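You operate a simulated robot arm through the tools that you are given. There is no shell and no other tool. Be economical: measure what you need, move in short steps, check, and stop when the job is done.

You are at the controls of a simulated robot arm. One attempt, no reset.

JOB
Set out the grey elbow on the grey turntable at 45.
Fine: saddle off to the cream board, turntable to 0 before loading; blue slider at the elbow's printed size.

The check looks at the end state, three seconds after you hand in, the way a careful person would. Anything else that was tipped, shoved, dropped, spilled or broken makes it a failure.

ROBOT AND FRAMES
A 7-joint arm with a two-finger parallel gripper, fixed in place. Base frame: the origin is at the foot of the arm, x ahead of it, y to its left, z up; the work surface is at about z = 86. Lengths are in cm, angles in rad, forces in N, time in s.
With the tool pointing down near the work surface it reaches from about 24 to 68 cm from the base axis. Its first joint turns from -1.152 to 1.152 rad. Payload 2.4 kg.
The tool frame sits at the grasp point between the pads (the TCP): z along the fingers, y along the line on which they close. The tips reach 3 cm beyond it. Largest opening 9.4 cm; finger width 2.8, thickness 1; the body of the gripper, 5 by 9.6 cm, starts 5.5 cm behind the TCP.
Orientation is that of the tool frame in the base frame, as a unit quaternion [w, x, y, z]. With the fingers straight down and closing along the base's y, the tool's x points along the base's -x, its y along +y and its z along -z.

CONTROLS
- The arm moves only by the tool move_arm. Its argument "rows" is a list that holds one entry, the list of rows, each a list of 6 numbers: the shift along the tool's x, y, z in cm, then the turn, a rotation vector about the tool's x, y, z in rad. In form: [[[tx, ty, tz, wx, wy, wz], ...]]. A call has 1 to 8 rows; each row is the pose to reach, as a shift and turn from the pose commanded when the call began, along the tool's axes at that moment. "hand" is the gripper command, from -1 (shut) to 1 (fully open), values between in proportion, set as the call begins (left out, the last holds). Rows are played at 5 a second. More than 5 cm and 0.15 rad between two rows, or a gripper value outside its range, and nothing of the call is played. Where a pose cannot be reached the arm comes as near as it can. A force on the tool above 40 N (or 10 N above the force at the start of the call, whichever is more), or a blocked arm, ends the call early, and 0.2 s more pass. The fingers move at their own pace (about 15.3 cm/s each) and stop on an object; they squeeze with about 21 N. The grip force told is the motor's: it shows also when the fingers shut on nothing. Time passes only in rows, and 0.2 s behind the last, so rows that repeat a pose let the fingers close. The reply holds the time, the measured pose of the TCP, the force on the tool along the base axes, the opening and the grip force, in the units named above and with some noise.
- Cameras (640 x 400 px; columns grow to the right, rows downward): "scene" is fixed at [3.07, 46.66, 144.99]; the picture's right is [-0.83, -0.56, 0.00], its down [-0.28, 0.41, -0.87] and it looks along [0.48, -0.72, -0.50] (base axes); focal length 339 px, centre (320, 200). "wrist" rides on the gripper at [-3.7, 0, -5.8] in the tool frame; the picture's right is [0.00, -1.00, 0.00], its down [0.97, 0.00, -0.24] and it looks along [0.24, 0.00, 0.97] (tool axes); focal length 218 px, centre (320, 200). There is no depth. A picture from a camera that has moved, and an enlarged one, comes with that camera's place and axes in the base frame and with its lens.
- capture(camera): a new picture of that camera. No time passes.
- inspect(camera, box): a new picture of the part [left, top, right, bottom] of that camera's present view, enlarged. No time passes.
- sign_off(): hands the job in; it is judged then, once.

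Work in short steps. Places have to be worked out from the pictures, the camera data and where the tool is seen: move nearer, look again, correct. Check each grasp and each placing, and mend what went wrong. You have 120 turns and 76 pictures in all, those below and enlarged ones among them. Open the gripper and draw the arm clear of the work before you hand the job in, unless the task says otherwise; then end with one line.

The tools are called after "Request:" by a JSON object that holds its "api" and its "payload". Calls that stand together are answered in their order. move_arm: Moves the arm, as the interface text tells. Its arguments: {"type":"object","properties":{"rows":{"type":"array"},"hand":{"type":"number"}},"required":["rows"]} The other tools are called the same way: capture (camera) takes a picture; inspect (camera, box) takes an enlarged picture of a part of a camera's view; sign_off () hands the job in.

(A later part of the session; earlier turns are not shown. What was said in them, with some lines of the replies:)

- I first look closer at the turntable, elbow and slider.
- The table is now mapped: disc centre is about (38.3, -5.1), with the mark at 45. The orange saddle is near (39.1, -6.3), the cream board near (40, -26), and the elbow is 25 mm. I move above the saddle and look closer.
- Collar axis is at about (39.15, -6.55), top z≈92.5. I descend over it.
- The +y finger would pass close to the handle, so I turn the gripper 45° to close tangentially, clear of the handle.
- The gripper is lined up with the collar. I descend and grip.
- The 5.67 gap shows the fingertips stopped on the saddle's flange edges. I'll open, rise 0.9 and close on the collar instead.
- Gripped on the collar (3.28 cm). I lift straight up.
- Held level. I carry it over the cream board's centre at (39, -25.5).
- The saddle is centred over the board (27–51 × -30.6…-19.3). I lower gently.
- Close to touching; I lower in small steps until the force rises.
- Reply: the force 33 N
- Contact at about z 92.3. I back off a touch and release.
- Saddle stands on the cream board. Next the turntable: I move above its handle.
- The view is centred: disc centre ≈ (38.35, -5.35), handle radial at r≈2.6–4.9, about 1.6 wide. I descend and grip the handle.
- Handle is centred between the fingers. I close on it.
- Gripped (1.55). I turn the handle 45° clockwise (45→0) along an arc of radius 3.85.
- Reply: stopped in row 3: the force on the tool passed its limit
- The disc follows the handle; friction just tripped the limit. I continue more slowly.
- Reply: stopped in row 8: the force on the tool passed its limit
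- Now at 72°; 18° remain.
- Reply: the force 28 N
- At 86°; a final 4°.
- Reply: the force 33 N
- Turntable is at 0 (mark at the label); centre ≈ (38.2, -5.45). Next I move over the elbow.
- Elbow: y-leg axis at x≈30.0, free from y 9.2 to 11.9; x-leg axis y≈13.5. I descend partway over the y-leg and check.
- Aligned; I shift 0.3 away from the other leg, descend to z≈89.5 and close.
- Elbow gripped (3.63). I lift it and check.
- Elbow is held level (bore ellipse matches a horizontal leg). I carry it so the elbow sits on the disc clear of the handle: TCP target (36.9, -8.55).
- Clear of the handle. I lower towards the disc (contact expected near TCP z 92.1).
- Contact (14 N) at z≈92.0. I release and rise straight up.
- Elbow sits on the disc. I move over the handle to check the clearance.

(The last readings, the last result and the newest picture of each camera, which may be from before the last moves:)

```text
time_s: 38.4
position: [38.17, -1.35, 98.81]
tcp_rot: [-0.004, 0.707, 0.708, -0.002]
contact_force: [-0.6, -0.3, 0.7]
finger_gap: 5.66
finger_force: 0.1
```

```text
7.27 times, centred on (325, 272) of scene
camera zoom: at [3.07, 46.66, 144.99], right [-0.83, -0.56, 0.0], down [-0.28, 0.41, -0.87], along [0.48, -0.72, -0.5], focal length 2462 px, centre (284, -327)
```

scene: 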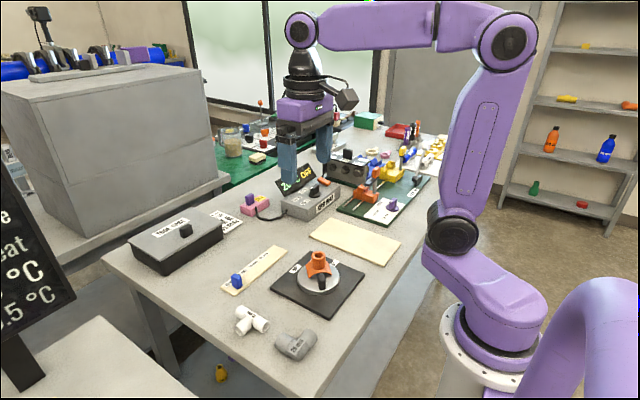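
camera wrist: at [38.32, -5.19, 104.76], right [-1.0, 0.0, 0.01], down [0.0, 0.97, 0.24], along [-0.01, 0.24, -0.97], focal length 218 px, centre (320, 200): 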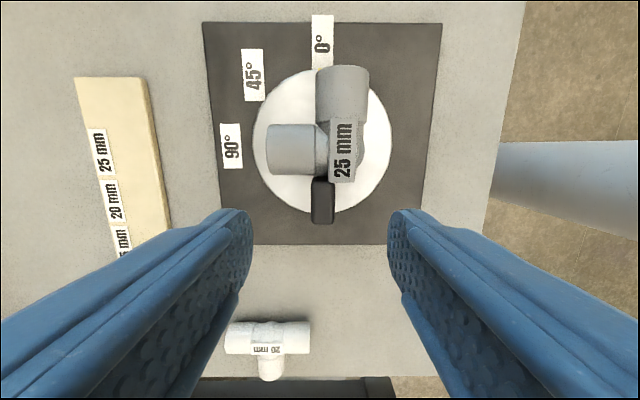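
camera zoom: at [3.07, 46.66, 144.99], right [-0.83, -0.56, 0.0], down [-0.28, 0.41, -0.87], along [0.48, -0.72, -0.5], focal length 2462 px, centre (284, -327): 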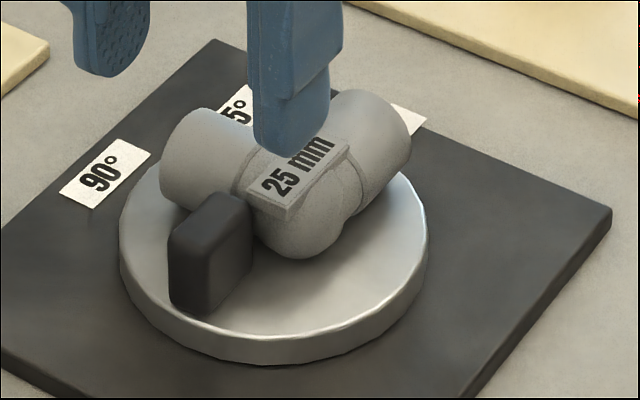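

Clearance from elbow to the handle's outer part is fine. I grip the handle a bit further out (r≈4.4) and descend.

Request:
{"api": "move_arm", "payload": {"rows": [[[0.4, -0.19, 2, 0, 0, 0], [0.4, -0.19, 4, 0, 0, 0], [0.4, -0.19, 5.7, 0, 0, 0], [0.4, -0.19, 6.6, 0, 0, 0], [0.4, -0.19, 6.6, 0, 0, 0]]]}}

Request:
{"api": "inspect", "payload": {"camera": "wrist", "box": [200, 100, 440, 330]}}

Request:
{"api": "inspect", "payload": {"camera": "scene", "box": [260, 220, 380, 310]}}

```text
time_s: 39.5
position: [37.9, -0.87, 92.26]
tcp_rot: [-0.004, 0.706, 0.708, -0.002]
contact_force: [-0.1, -0.2, -0.2]
finger_gap: 5.62
finger_force: 0.1
```

```text
1.74 times, centred on (320, 215) of wrist
camera zoom: at [38.0, -4.82, 98.14], right [-1.0, 0.0, 0.01], down [0.0, 0.97, 0.24], along [-0.01, 0.24, -0.97], focal length 380 px, centre (320, 174)
```

zoom: 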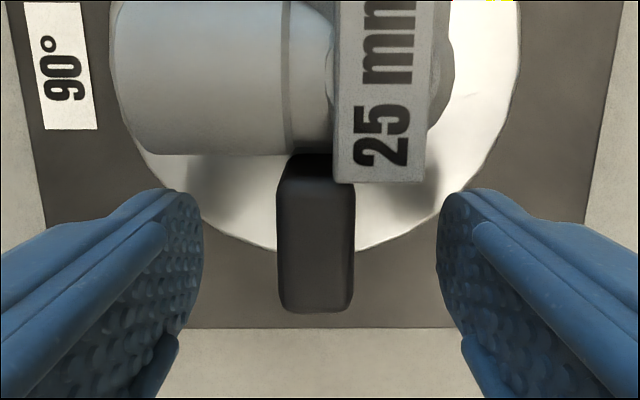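

```text
4.44 times, centred on (320, 265) of scene
camera zoom: at [3.07, 46.66, 144.99], right [-0.83, -0.56, 0.0], down [-0.28, 0.41, -0.87], along [0.48, -0.72, -0.5], focal length 1505 px, centre (320, -89)
```

zoom: 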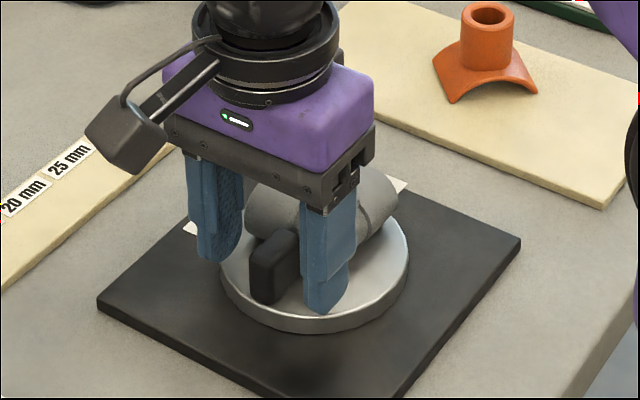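

Centred and clear of the elbow. I close and then turn back 45° counter-clockwise slowly.

Request:
{"api": "move_arm", "payload": {"rows": [[[0, 0, 0, 0, 0, 0], [0, 0, 0, 0, 0, 0], [0, 0, 0, 0, 0, 0], [0, 0, 0, 0, 0, 0]]], "hand": -1}}

Request:
{"api": "move_arm", "payload": {"rows": [[[-0.003, -0.174, 0, 0, 0, -0.04], [-0.014, -0.348, 0, 0, 0, -0.08], [-0.031, -0.521, 0, 0, 0, -0.12], [-0.055, -0.693, 0, 0, 0, -0.16], [-0.086, -0.864, 0, 0, 0, -0.2], [-0.124, -1.034, 0, 0, 0, -0.24]]]}}

Request:
{"api": "capture", "payload": {"camera": "wrist"}}

```text
time_s: 40.5
position: [38.02, -1.04, 92.37]
tcp_rot: [-0.002, 0.706, 0.708, -0.002]
contact_force: [6.2, 1.6, -12.2]
finger_gap: 1.57
finger_force: 44.8
```

```text
time_s: 41.4
position: [37.55, -0.93, 92.2]
tcp_rot: [0.0, 0.662, 0.749, 0.0]
contact_force: [4.7, 0.7, -13.4]
finger_gap: 1.59
finger_force: 44.7
stopped in row 4: the force on the tool passed its limit (the readings are from after the stop); the commanded pose is now the measured one
```

```text
32 pictures are left
camera wrist: at [38.0, -4.81, 98.16], right [-0.99, -0.12, 0.0], down [-0.12, 0.96, 0.24], along [-0.03, 0.24, -0.97], focal length 218 px, centre (320, 200)
```

wrist: 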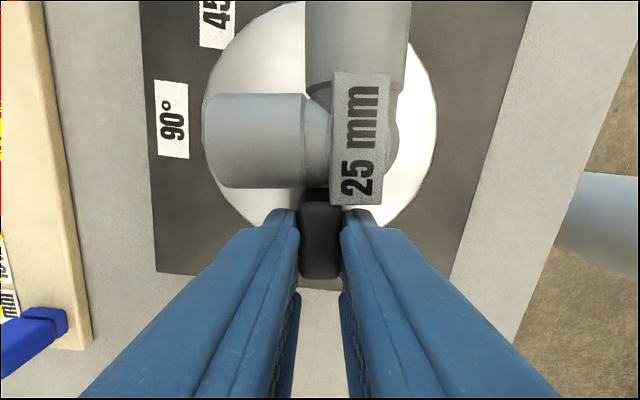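

Works; the elbow travels with the disc. I continue in slower steps.

Request:
{"api": "move_arm", "payload": {"rows": [[[-0.002, -0.131, 0, 0, 0, -0.03], [-0.008, -0.263, 0, 0, 0, -0.06], [-0.018, -0.394, 0, 0, 0, -0.09], [-0.031, -0.524, 0, 0, 0, -0.12], [-0.049, -0.655, 0, 0, 0, -0.15], [-0.071, -0.784, 0, 0, 0, -0.18], [-0.096, -0.913, 0, 0, 0, -0.21], [-0.126, -1.041, 0, 0, 0, -0.24]]]}}

Request:
{"api": "move_arm", "payload": {"rows": [[[-0.002, -0.131, 0, 0, 0, -0.03], [-0.008, -0.263, 0, 0, 0, -0.06], [-0.018, -0.394, 0, 0, 0, -0.09], [-0.031, -0.524, 0, 0, 0, -0.12], [-0.049, -0.655, 0, 0, 0, -0.15], [-0.071, -0.784, 0, 0, 0, -0.18], [-0.096, -0.913, 0, 0, 0, -0.21], [-0.126, -1.041, 0, 0, 0, -0.24]]]}}

Request:
{"api": "capture", "payload": {"camera": "wrist"}}

```text
time_s: 42.9
position: [36.71, -1.2, 92.36]
tcp_rot: [0.0, 0.587, 0.809, 0.0]
contact_force: [5.3, 1.1, -11.3]
finger_gap: 1.57
finger_force: 45.2
stopped in row 7: the force on the tool passed its limit (the readings are from after the stop); the commanded pose is now the measured one
```

```text
time_s: 44.6
position: [35.93, -1.63, 92.51]
tcp_rot: [0.001, 0.493, 0.87, 0.0]
contact_force: [5.7, 2.1, -10.3]
finger_gap: 1.6
finger_force: 45.5
stopped in row 8: the force on the tool passed its limit (the readings are from after the stop); the commanded pose is now the measured one
```

```text
31 pictures are left
camera wrist: at [37.85, -4.84, 98.23], right [-0.86, -0.51, 0.0], down [-0.5, 0.83, 0.24], along [-0.12, 0.21, -0.97], focal length 218 px, centre (320, 200)
```

wrist: 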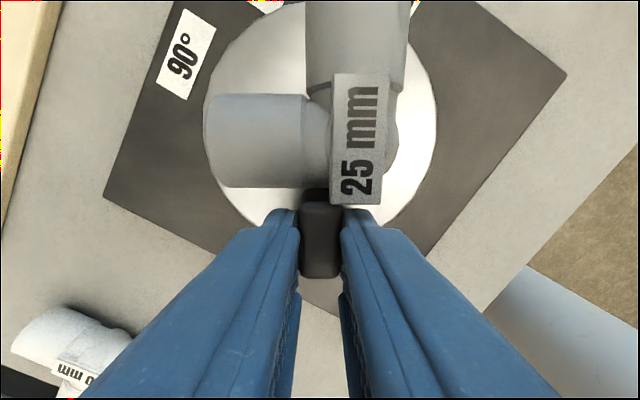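

59° now; 14° remain (0.246 rad).

Request:
{"api": "move_arm", "payload": {"rows": [[[-0.002, -0.131, 0, 0, 0, -0.03], [-0.008, -0.263, 0, 0, 0, -0.06], [-0.018, -0.394, 0, 0, 0, -0.09], [-0.031, -0.524, 0, 0, 0, -0.12], [-0.049, -0.655, 0, 0, 0, -0.15], [-0.071, -0.784, 0, 0, 0, -0.18]]]}}

```text
time_s: 46.0
position: [35.35, -2.04, 92.54]
tcp_rot: [0.002, 0.412, 0.911, 0.0]
contact_force: [17.6, 9.9, -29.2]
finger_gap: 1.57
finger_force: 44.8
```

Request:
{"api": "move_arm", "payload": {"rows": [[[-0.001, -0.1, 0, 0, 0, -0.023], [-0.004, -0.2, 0, 0, 0, -0.046], [-0.009, -0.28, 0, 0, 0, -0.064], [-0.009, -0.28, 0, 0, 0, -0.064]]]}}

Request:
{"api": "capture", "payload": {"camera": "wrist"}}

```text
time_s: 47.0
position: [35.16, -2.08, 92.45]
tcp_rot: [0.002, 0.383, 0.924, 0.0]
contact_force: [22.1, 19.3, -11.4]
finger_gap: 1.57
finger_force: 44.7
```

```text
30 pictures are left
camera wrist: at [37.75, -4.89, 98.3], right [-0.71, -0.71, 0.0], down [-0.69, 0.69, 0.24], along [-0.16, 0.17, -0.97], focal length 218 px, centre (320, 200)
```

wrist: 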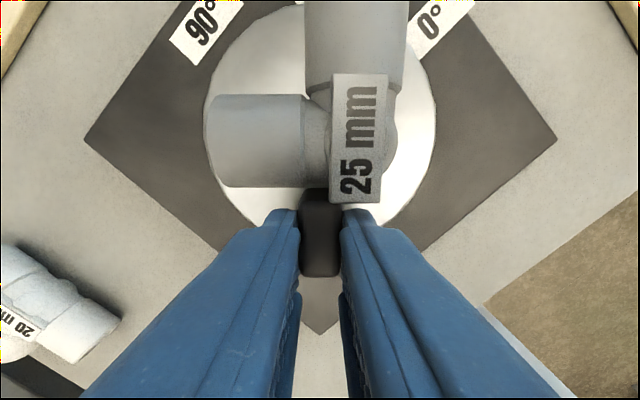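

At 45° (plate is symmetric in the view). I release and rise.

Request:
{"api": "move_arm", "payload": {"rows": [[[0, 0, 0, 0, 0, 0], [0, 0, 0, 0, 0, 0], [0, 0, 0, 0, 0, 0]]], "hand": 0.1}}

Request:
{"api": "move_arm", "payload": {"rows": [[[0, 0, -3, 0, 0, 0], [0, 0, -7, 0, 0, 0], [0, 0, -11, 0, 0, 0], [0, 0, -11, 0, 0, 0]]]}}

Request:
{"api": "inspect", "payload": {"camera": "wrist", "box": [210, 40, 430, 240]}}

Request:
{"api": "inspect", "payload": {"camera": "scene", "box": [260, 220, 380, 310]}}

```text
time_s: 47.8
position: [34.84, -2.18, 92.5]
tcp_rot: [0.001, 0.385, 0.923, 0.0]
contact_force: [-0.1, 0.5, -0.2]
finger_gap: 5.16
finger_force: 0.1
```

```text
time_s: 48.8
position: [35.03, -2.32, 103.49]
tcp_rot: [0.001, 0.385, 0.923, 0.0]
contact_force: [0.2, 0.3, 0.3]
finger_gap: 5.18
finger_force: 0.1
```

```text
2.00 times, centred on (320, 140) of wrist
camera zoom: at [37.73, -5.08, 109.47], right [-0.71, -0.7, 0.0], down [-0.68, 0.69, 0.24], along [-0.17, 0.17, -0.97], focal length 436 px, centre (320, 320)
```

zoom: 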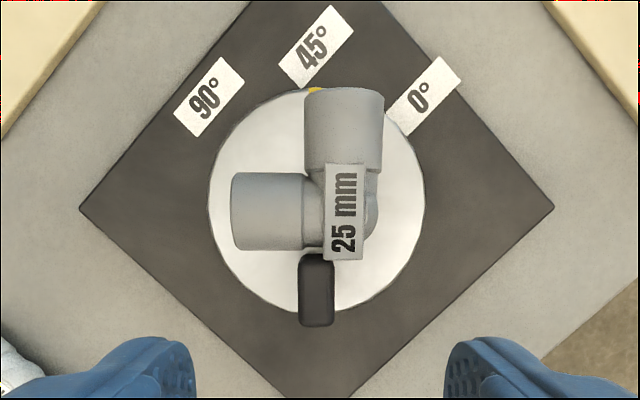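

```text
4.44 times, centred on (320, 265) of scene
camera zoom: at [3.07, 46.66, 144.99], right [-0.83, -0.56, 0.0], down [-0.28, 0.41, -0.87], along [0.48, -0.72, -0.5], focal length 1505 px, centre (320, -89)
```

zoom: 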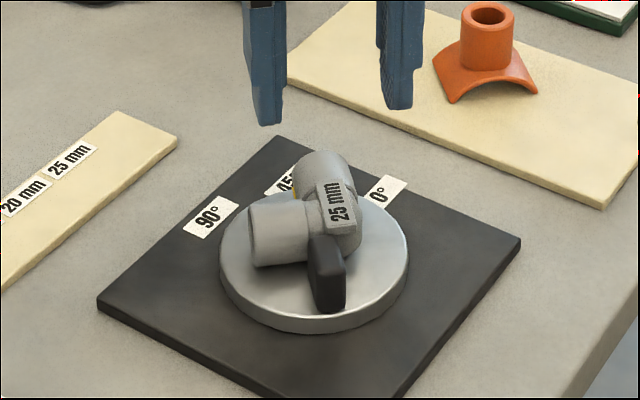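

Mark, handle and plate show 45° with the elbow unmoved on the disc. Next is the slider (at 10 mm, about (53, 7.4)); I move above it while squaring the gripper.

Request:
{"api": "move_arm", "payload": {"rows": [[[-0.98, 3.27, 0, 0, 0, -0.131], [-1.96, 6.53, 0, 0, 0, -0.262], [-2.94, 9.8, 0, 0, 0, -0.393], [-3.91, 13.07, 0, 0, 0, -0.524], [-4.89, 16.33, 0, 0, 0, -0.655], [-5.87, 19.6, 0, 0, 0, -0.789], [-5.87, 19.6, 0, 0, 0, -0.789]]]}}

Request:
{"api": "capture", "payload": {"camera": "wrist"}}

Request:
{"api": "inspect", "payload": {"camera": "scene", "box": [130, 180, 310, 300]}}

```text
time_s: 50.4
position: [53.09, 7.34, 103.46]
tcp_rot: [0.001, -0.001, 1.0, 0.0]
contact_force: [0.7, 0.3, 0.9]
finger_gap: 5.15
finger_force: 0.0
```

```text
27 pictures are left
camera wrist: at [56.74, 7.36, 109.26], right [0.0, -1.0, 0.0], down [-0.97, 0.0, 0.24], along [-0.24, 0.0, -0.97], focal length 218 px, centre (320, 200)
```

wrist: 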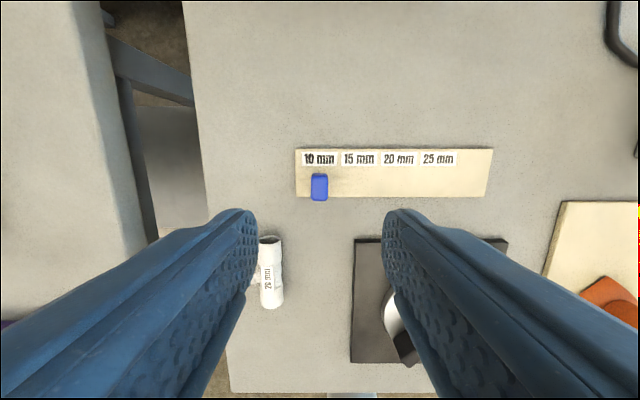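

```text
3.33 times, centred on (220, 240) of scene
camera zoom: at [3.07, 46.66, 144.99], right [-0.83, -0.56, 0.0], down [-0.28, 0.41, -0.87], along [0.48, -0.72, -0.5], focal length 1128 px, centre (653, 67)
```

zoom: 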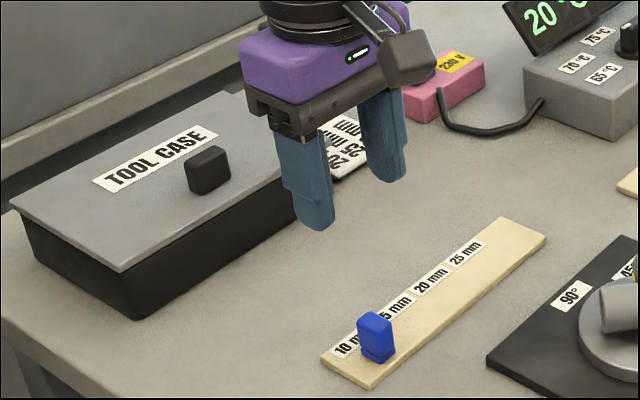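

Slider is directly under the TCP (53.1, 7.4), top ≈ z 89.5. I descend around it.

Request:
{"api": "move_arm", "payload": {"rows": [[[0, 0, 4, 0, 0, 0], [0, 0, 7.5, 0, 0, 0], [0, 0, 10, 0, 0, 0], [0, 0, 11.7, 0, 0, 0], [0, 0, 12.3, 0, 0, 0], [0, 0, 12.3, 0, 0, 0]]]}}

Request:
{"api": "capture", "payload": {"camera": "wrist"}}

Request:
{"api": "inspect", "payload": {"camera": "scene", "box": [180, 220, 320, 310]}}

```text
time_s: 51.8
position: [53.12, 7.43, 91.06]
tcp_rot: [0.001, 0.0, 1.0, -0.001]
contact_force: [-0.5, -0.5, 0.5]
finger_gap: 5.18
finger_force: 0.0
```

```text
25 pictures are left
camera wrist: at [56.86, 7.33, 96.97], right [0.0, -1.0, 0.0], down [-0.97, 0.0, 0.24], along [-0.24, 0.0, -0.97], focal length 218 px, centre (320, 200)
```

wrist: 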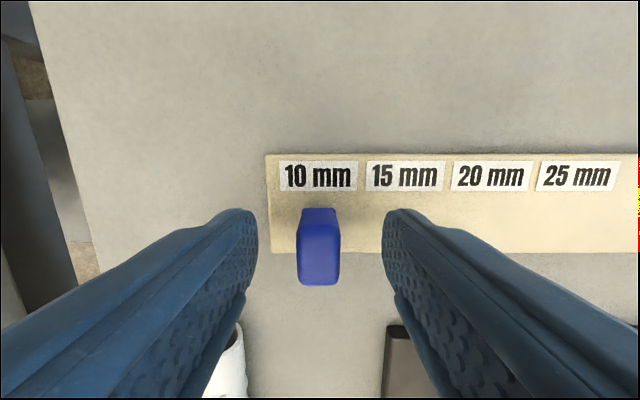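

```text
4.44 times, centred on (250, 265) of scene
camera zoom: at [3.07, 46.66, 144.99], right [-0.83, -0.56, 0.0], down [-0.28, 0.41, -0.87], along [0.48, -0.72, -0.5], focal length 1505 px, centre (631, -89)
```

zoom: 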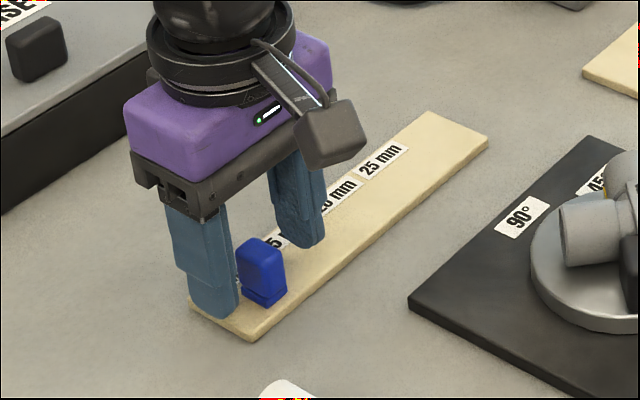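

Slider sits between the fingers. I close and slide it towards 25 mm (12.1 cm along -y).

Request:
{"api": "move_arm", "payload": {"rows": [[[0, 0, 0, 0, 0, 0], [0, 0, 0, 0, 0, 0], [0, 0, 0, 0, 0, 0]]], "hand": -1}}

Request:
{"api": "move_arm", "payload": {"rows": [[[0, -0.4, 0, 0, 0, 0], [0, -1, 0, 0, 0, 0], [0, -1.7, 0, 0, 0, 0], [0, -2.4, 0, 0, 0, 0], [0, -3.1, 0, 0, 0, 0], [0, -3.8, 0, 0, 0, 0], [0, -4.5, 0, 0, 0, 0]]]}}

Request:
{"api": "capture", "payload": {"camera": "wrist"}}

```text
time_s: 52.6
position: [53.03, 7.52, 91.19]
tcp_rot: [0.001, 0.0, 1.0, 0.0]
contact_force: [1.4, 0.3, -3.4]
finger_gap: 1.52
finger_force: 44.9
```

```text
time_s: 54.2
position: [53.18, 3.02, 91.21]
tcp_rot: [0.001, 0.0, 1.0, 0.0]
contact_force: [4.3, 0.7, -14.2]
finger_gap: 1.53
finger_force: 45.4
```

```text
23 pictures are left
camera wrist: at [56.86, 2.84, 96.98], right [0.0, -1.0, 0.0], down [-0.97, 0.0, 0.24], along [-0.24, 0.0, -0.97], focal length 218 px, centre (320, 200)
```

wrist: 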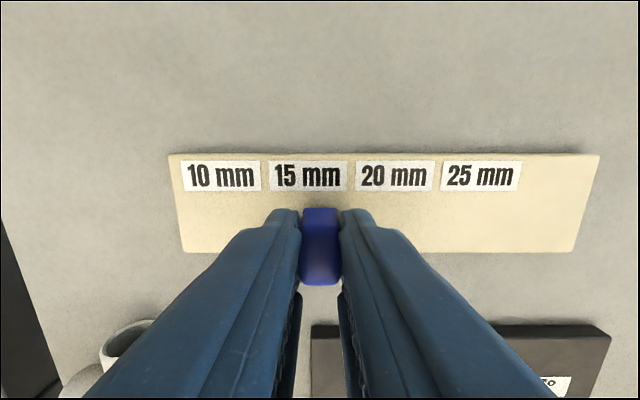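

It slides. 25 mm label centre is 7.5 cm further.

Request:
{"api": "move_arm", "payload": {"rows": [[[0, -0.7, 0, 0, 0, 0], [0, -1.6, 0, 0, 0, 0], [0, -2.5, 0, 0, 0, 0], [0, -3.4, 0, 0, 0, 0], [0, -4.3, 0, 0, 0, 0], [0, -5.2, 0, 0, 0, 0], [0, -6.1, 0, 0, 0, 0], [0, -7.0, 0, 0, 0, 0]]]}}

Request:
{"api": "inspect", "payload": {"camera": "wrist", "box": [220, 130, 420, 255]}}

```text
time_s: 56.0
position: [53.21, -4.11, 91.11]
tcp_rot: [0.0, 0.0, 1.0, 0.0]
contact_force: [0.3, 1.4, -9.5]
finger_gap: 1.48
finger_force: 44.6
```

```text
3.20 times, centred on (320, 192) of wrist
camera zoom: at [56.87, -4.15, 96.99], right [0.0, -1.0, 0.0], down [-0.97, 0.0, 0.24], along [-0.24, 0.0, -0.97], focal length 698 px, centre (320, 224)
```

zoom: 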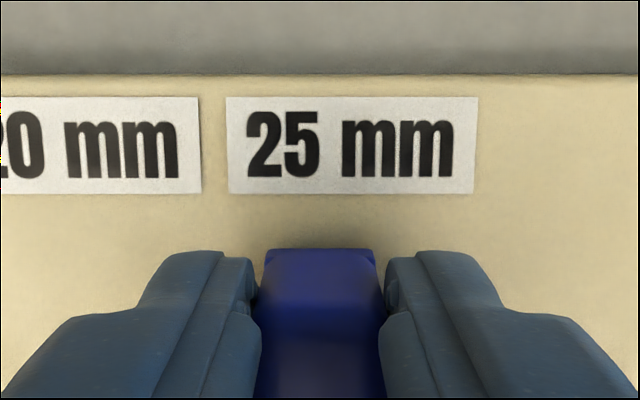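

0.45 cm more to centre it.

Request:
{"api": "move_arm", "payload": {"rows": [[[0, -0.2, 0, 0, 0, 0], [0, -0.45, 0, 0, 0, 0], [0, -0.45, 0, 0, 0, 0]]]}}

Request:
{"api": "move_arm", "payload": {"rows": [[[0, 0, 0, 0, 0, 0], [0, 0, 0, 0, 0, 0], [0, 0, -1, 0, 0, 0], [0, 0, -5, 0, 0, 0], [0, 0, -9, 0, 0, 0], [0, 0, -13, 0, 0, 0], [0, 0, -17, 0, 0, 0], [0, 0, -17, 0, 0, 0]]], "hand": 0}}

Request:
{"api": "capture", "payload": {"camera": "wrist"}}

Request:
{"api": "capture", "payload": {"camera": "scene"}}

Request:
{"api": "inspect", "payload": {"camera": "wrist", "box": [200, 130, 400, 255]}}

```text
time_s: 56.8
position: [53.2, -4.53, 91.08]
tcp_rot: [0.001, -0.001, 1.0, 0.0]
contact_force: [2.5, 0.3, -8.5]
finger_gap: 1.5
finger_force: 44.5
```

```text
time_s: 58.6
position: [53.01, -4.42, 107.93]
tcp_rot: [0.0, -0.001, 1.0, 0.0]
contact_force: [-0.2, 0.7, 0.6]
finger_gap: 4.68
finger_force: 0.0
```

```text
21 pictures are left
camera wrist: at [56.68, -4.61, 113.81], right [0.0, -1.0, 0.0], down [-0.97, 0.0, 0.24], along [-0.24, 0.0, -0.97], focal length 218 px, centre (320, 200)
```

wrist: 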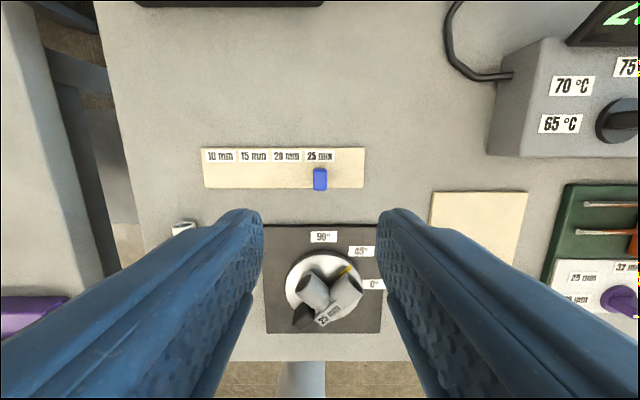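

```text
20 pictures are left
```

scene: 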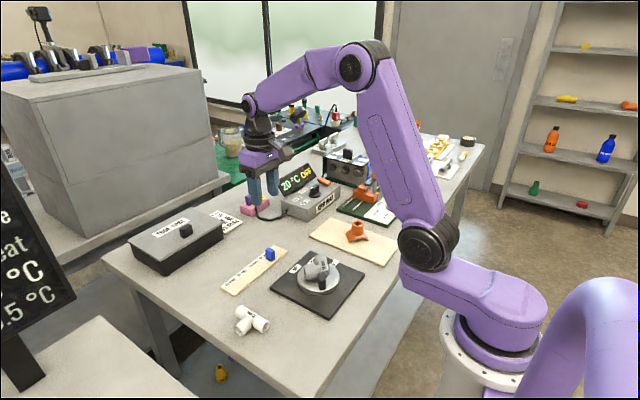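

```text
3.20 times, centred on (300, 192) of wrist
camera zoom: at [56.68, -4.61, 113.81], right [0.0, -1.0, 0.0], down [-0.97, 0.0, 0.24], along [-0.24, 0.0, -0.97], focal length 698 px, centre (384, 224)
```

zoom: 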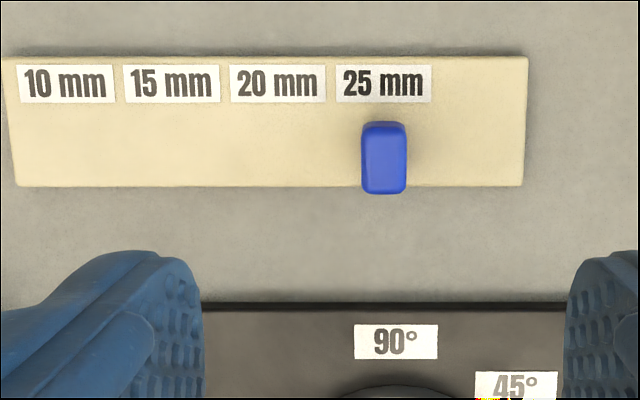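

The slider is at 25 mm. One last close check of the turntable's mark.

Request:
{"api": "inspect", "payload": {"camera": "wrist", "box": [260, 220, 390, 335]}}

```text
3.48 times, centred on (325, 278) of wrist
camera zoom: at [56.68, -4.61, 113.81], right [0.0, -1.0, 0.0], down [-0.97, 0.0, 0.24], along [-0.24, 0.0, -0.97], focal length 759 px, centre (303, -70)
```

zoom: 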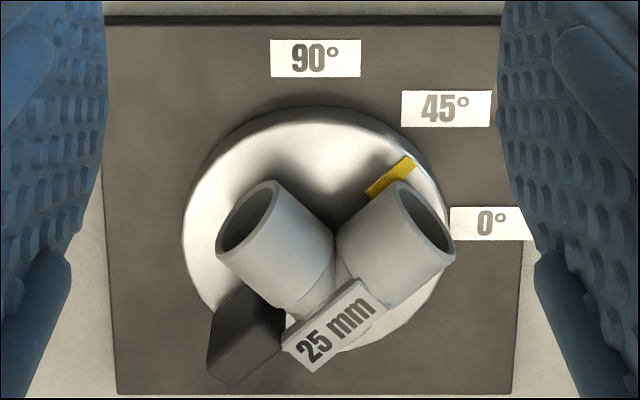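

The mark reads about 45°, the elbow is on the disc, the saddle is on the cream board, and the arm is clear. I hand in.

Request:
{"api": "sign_off", "payload": {}}

```text
The job is handed in.
```

The grey elbow is on the grey turntable at 45. I set the turntable to 0 before loading, put the saddle on the cream board, and moved the blue slider to 25 mm.
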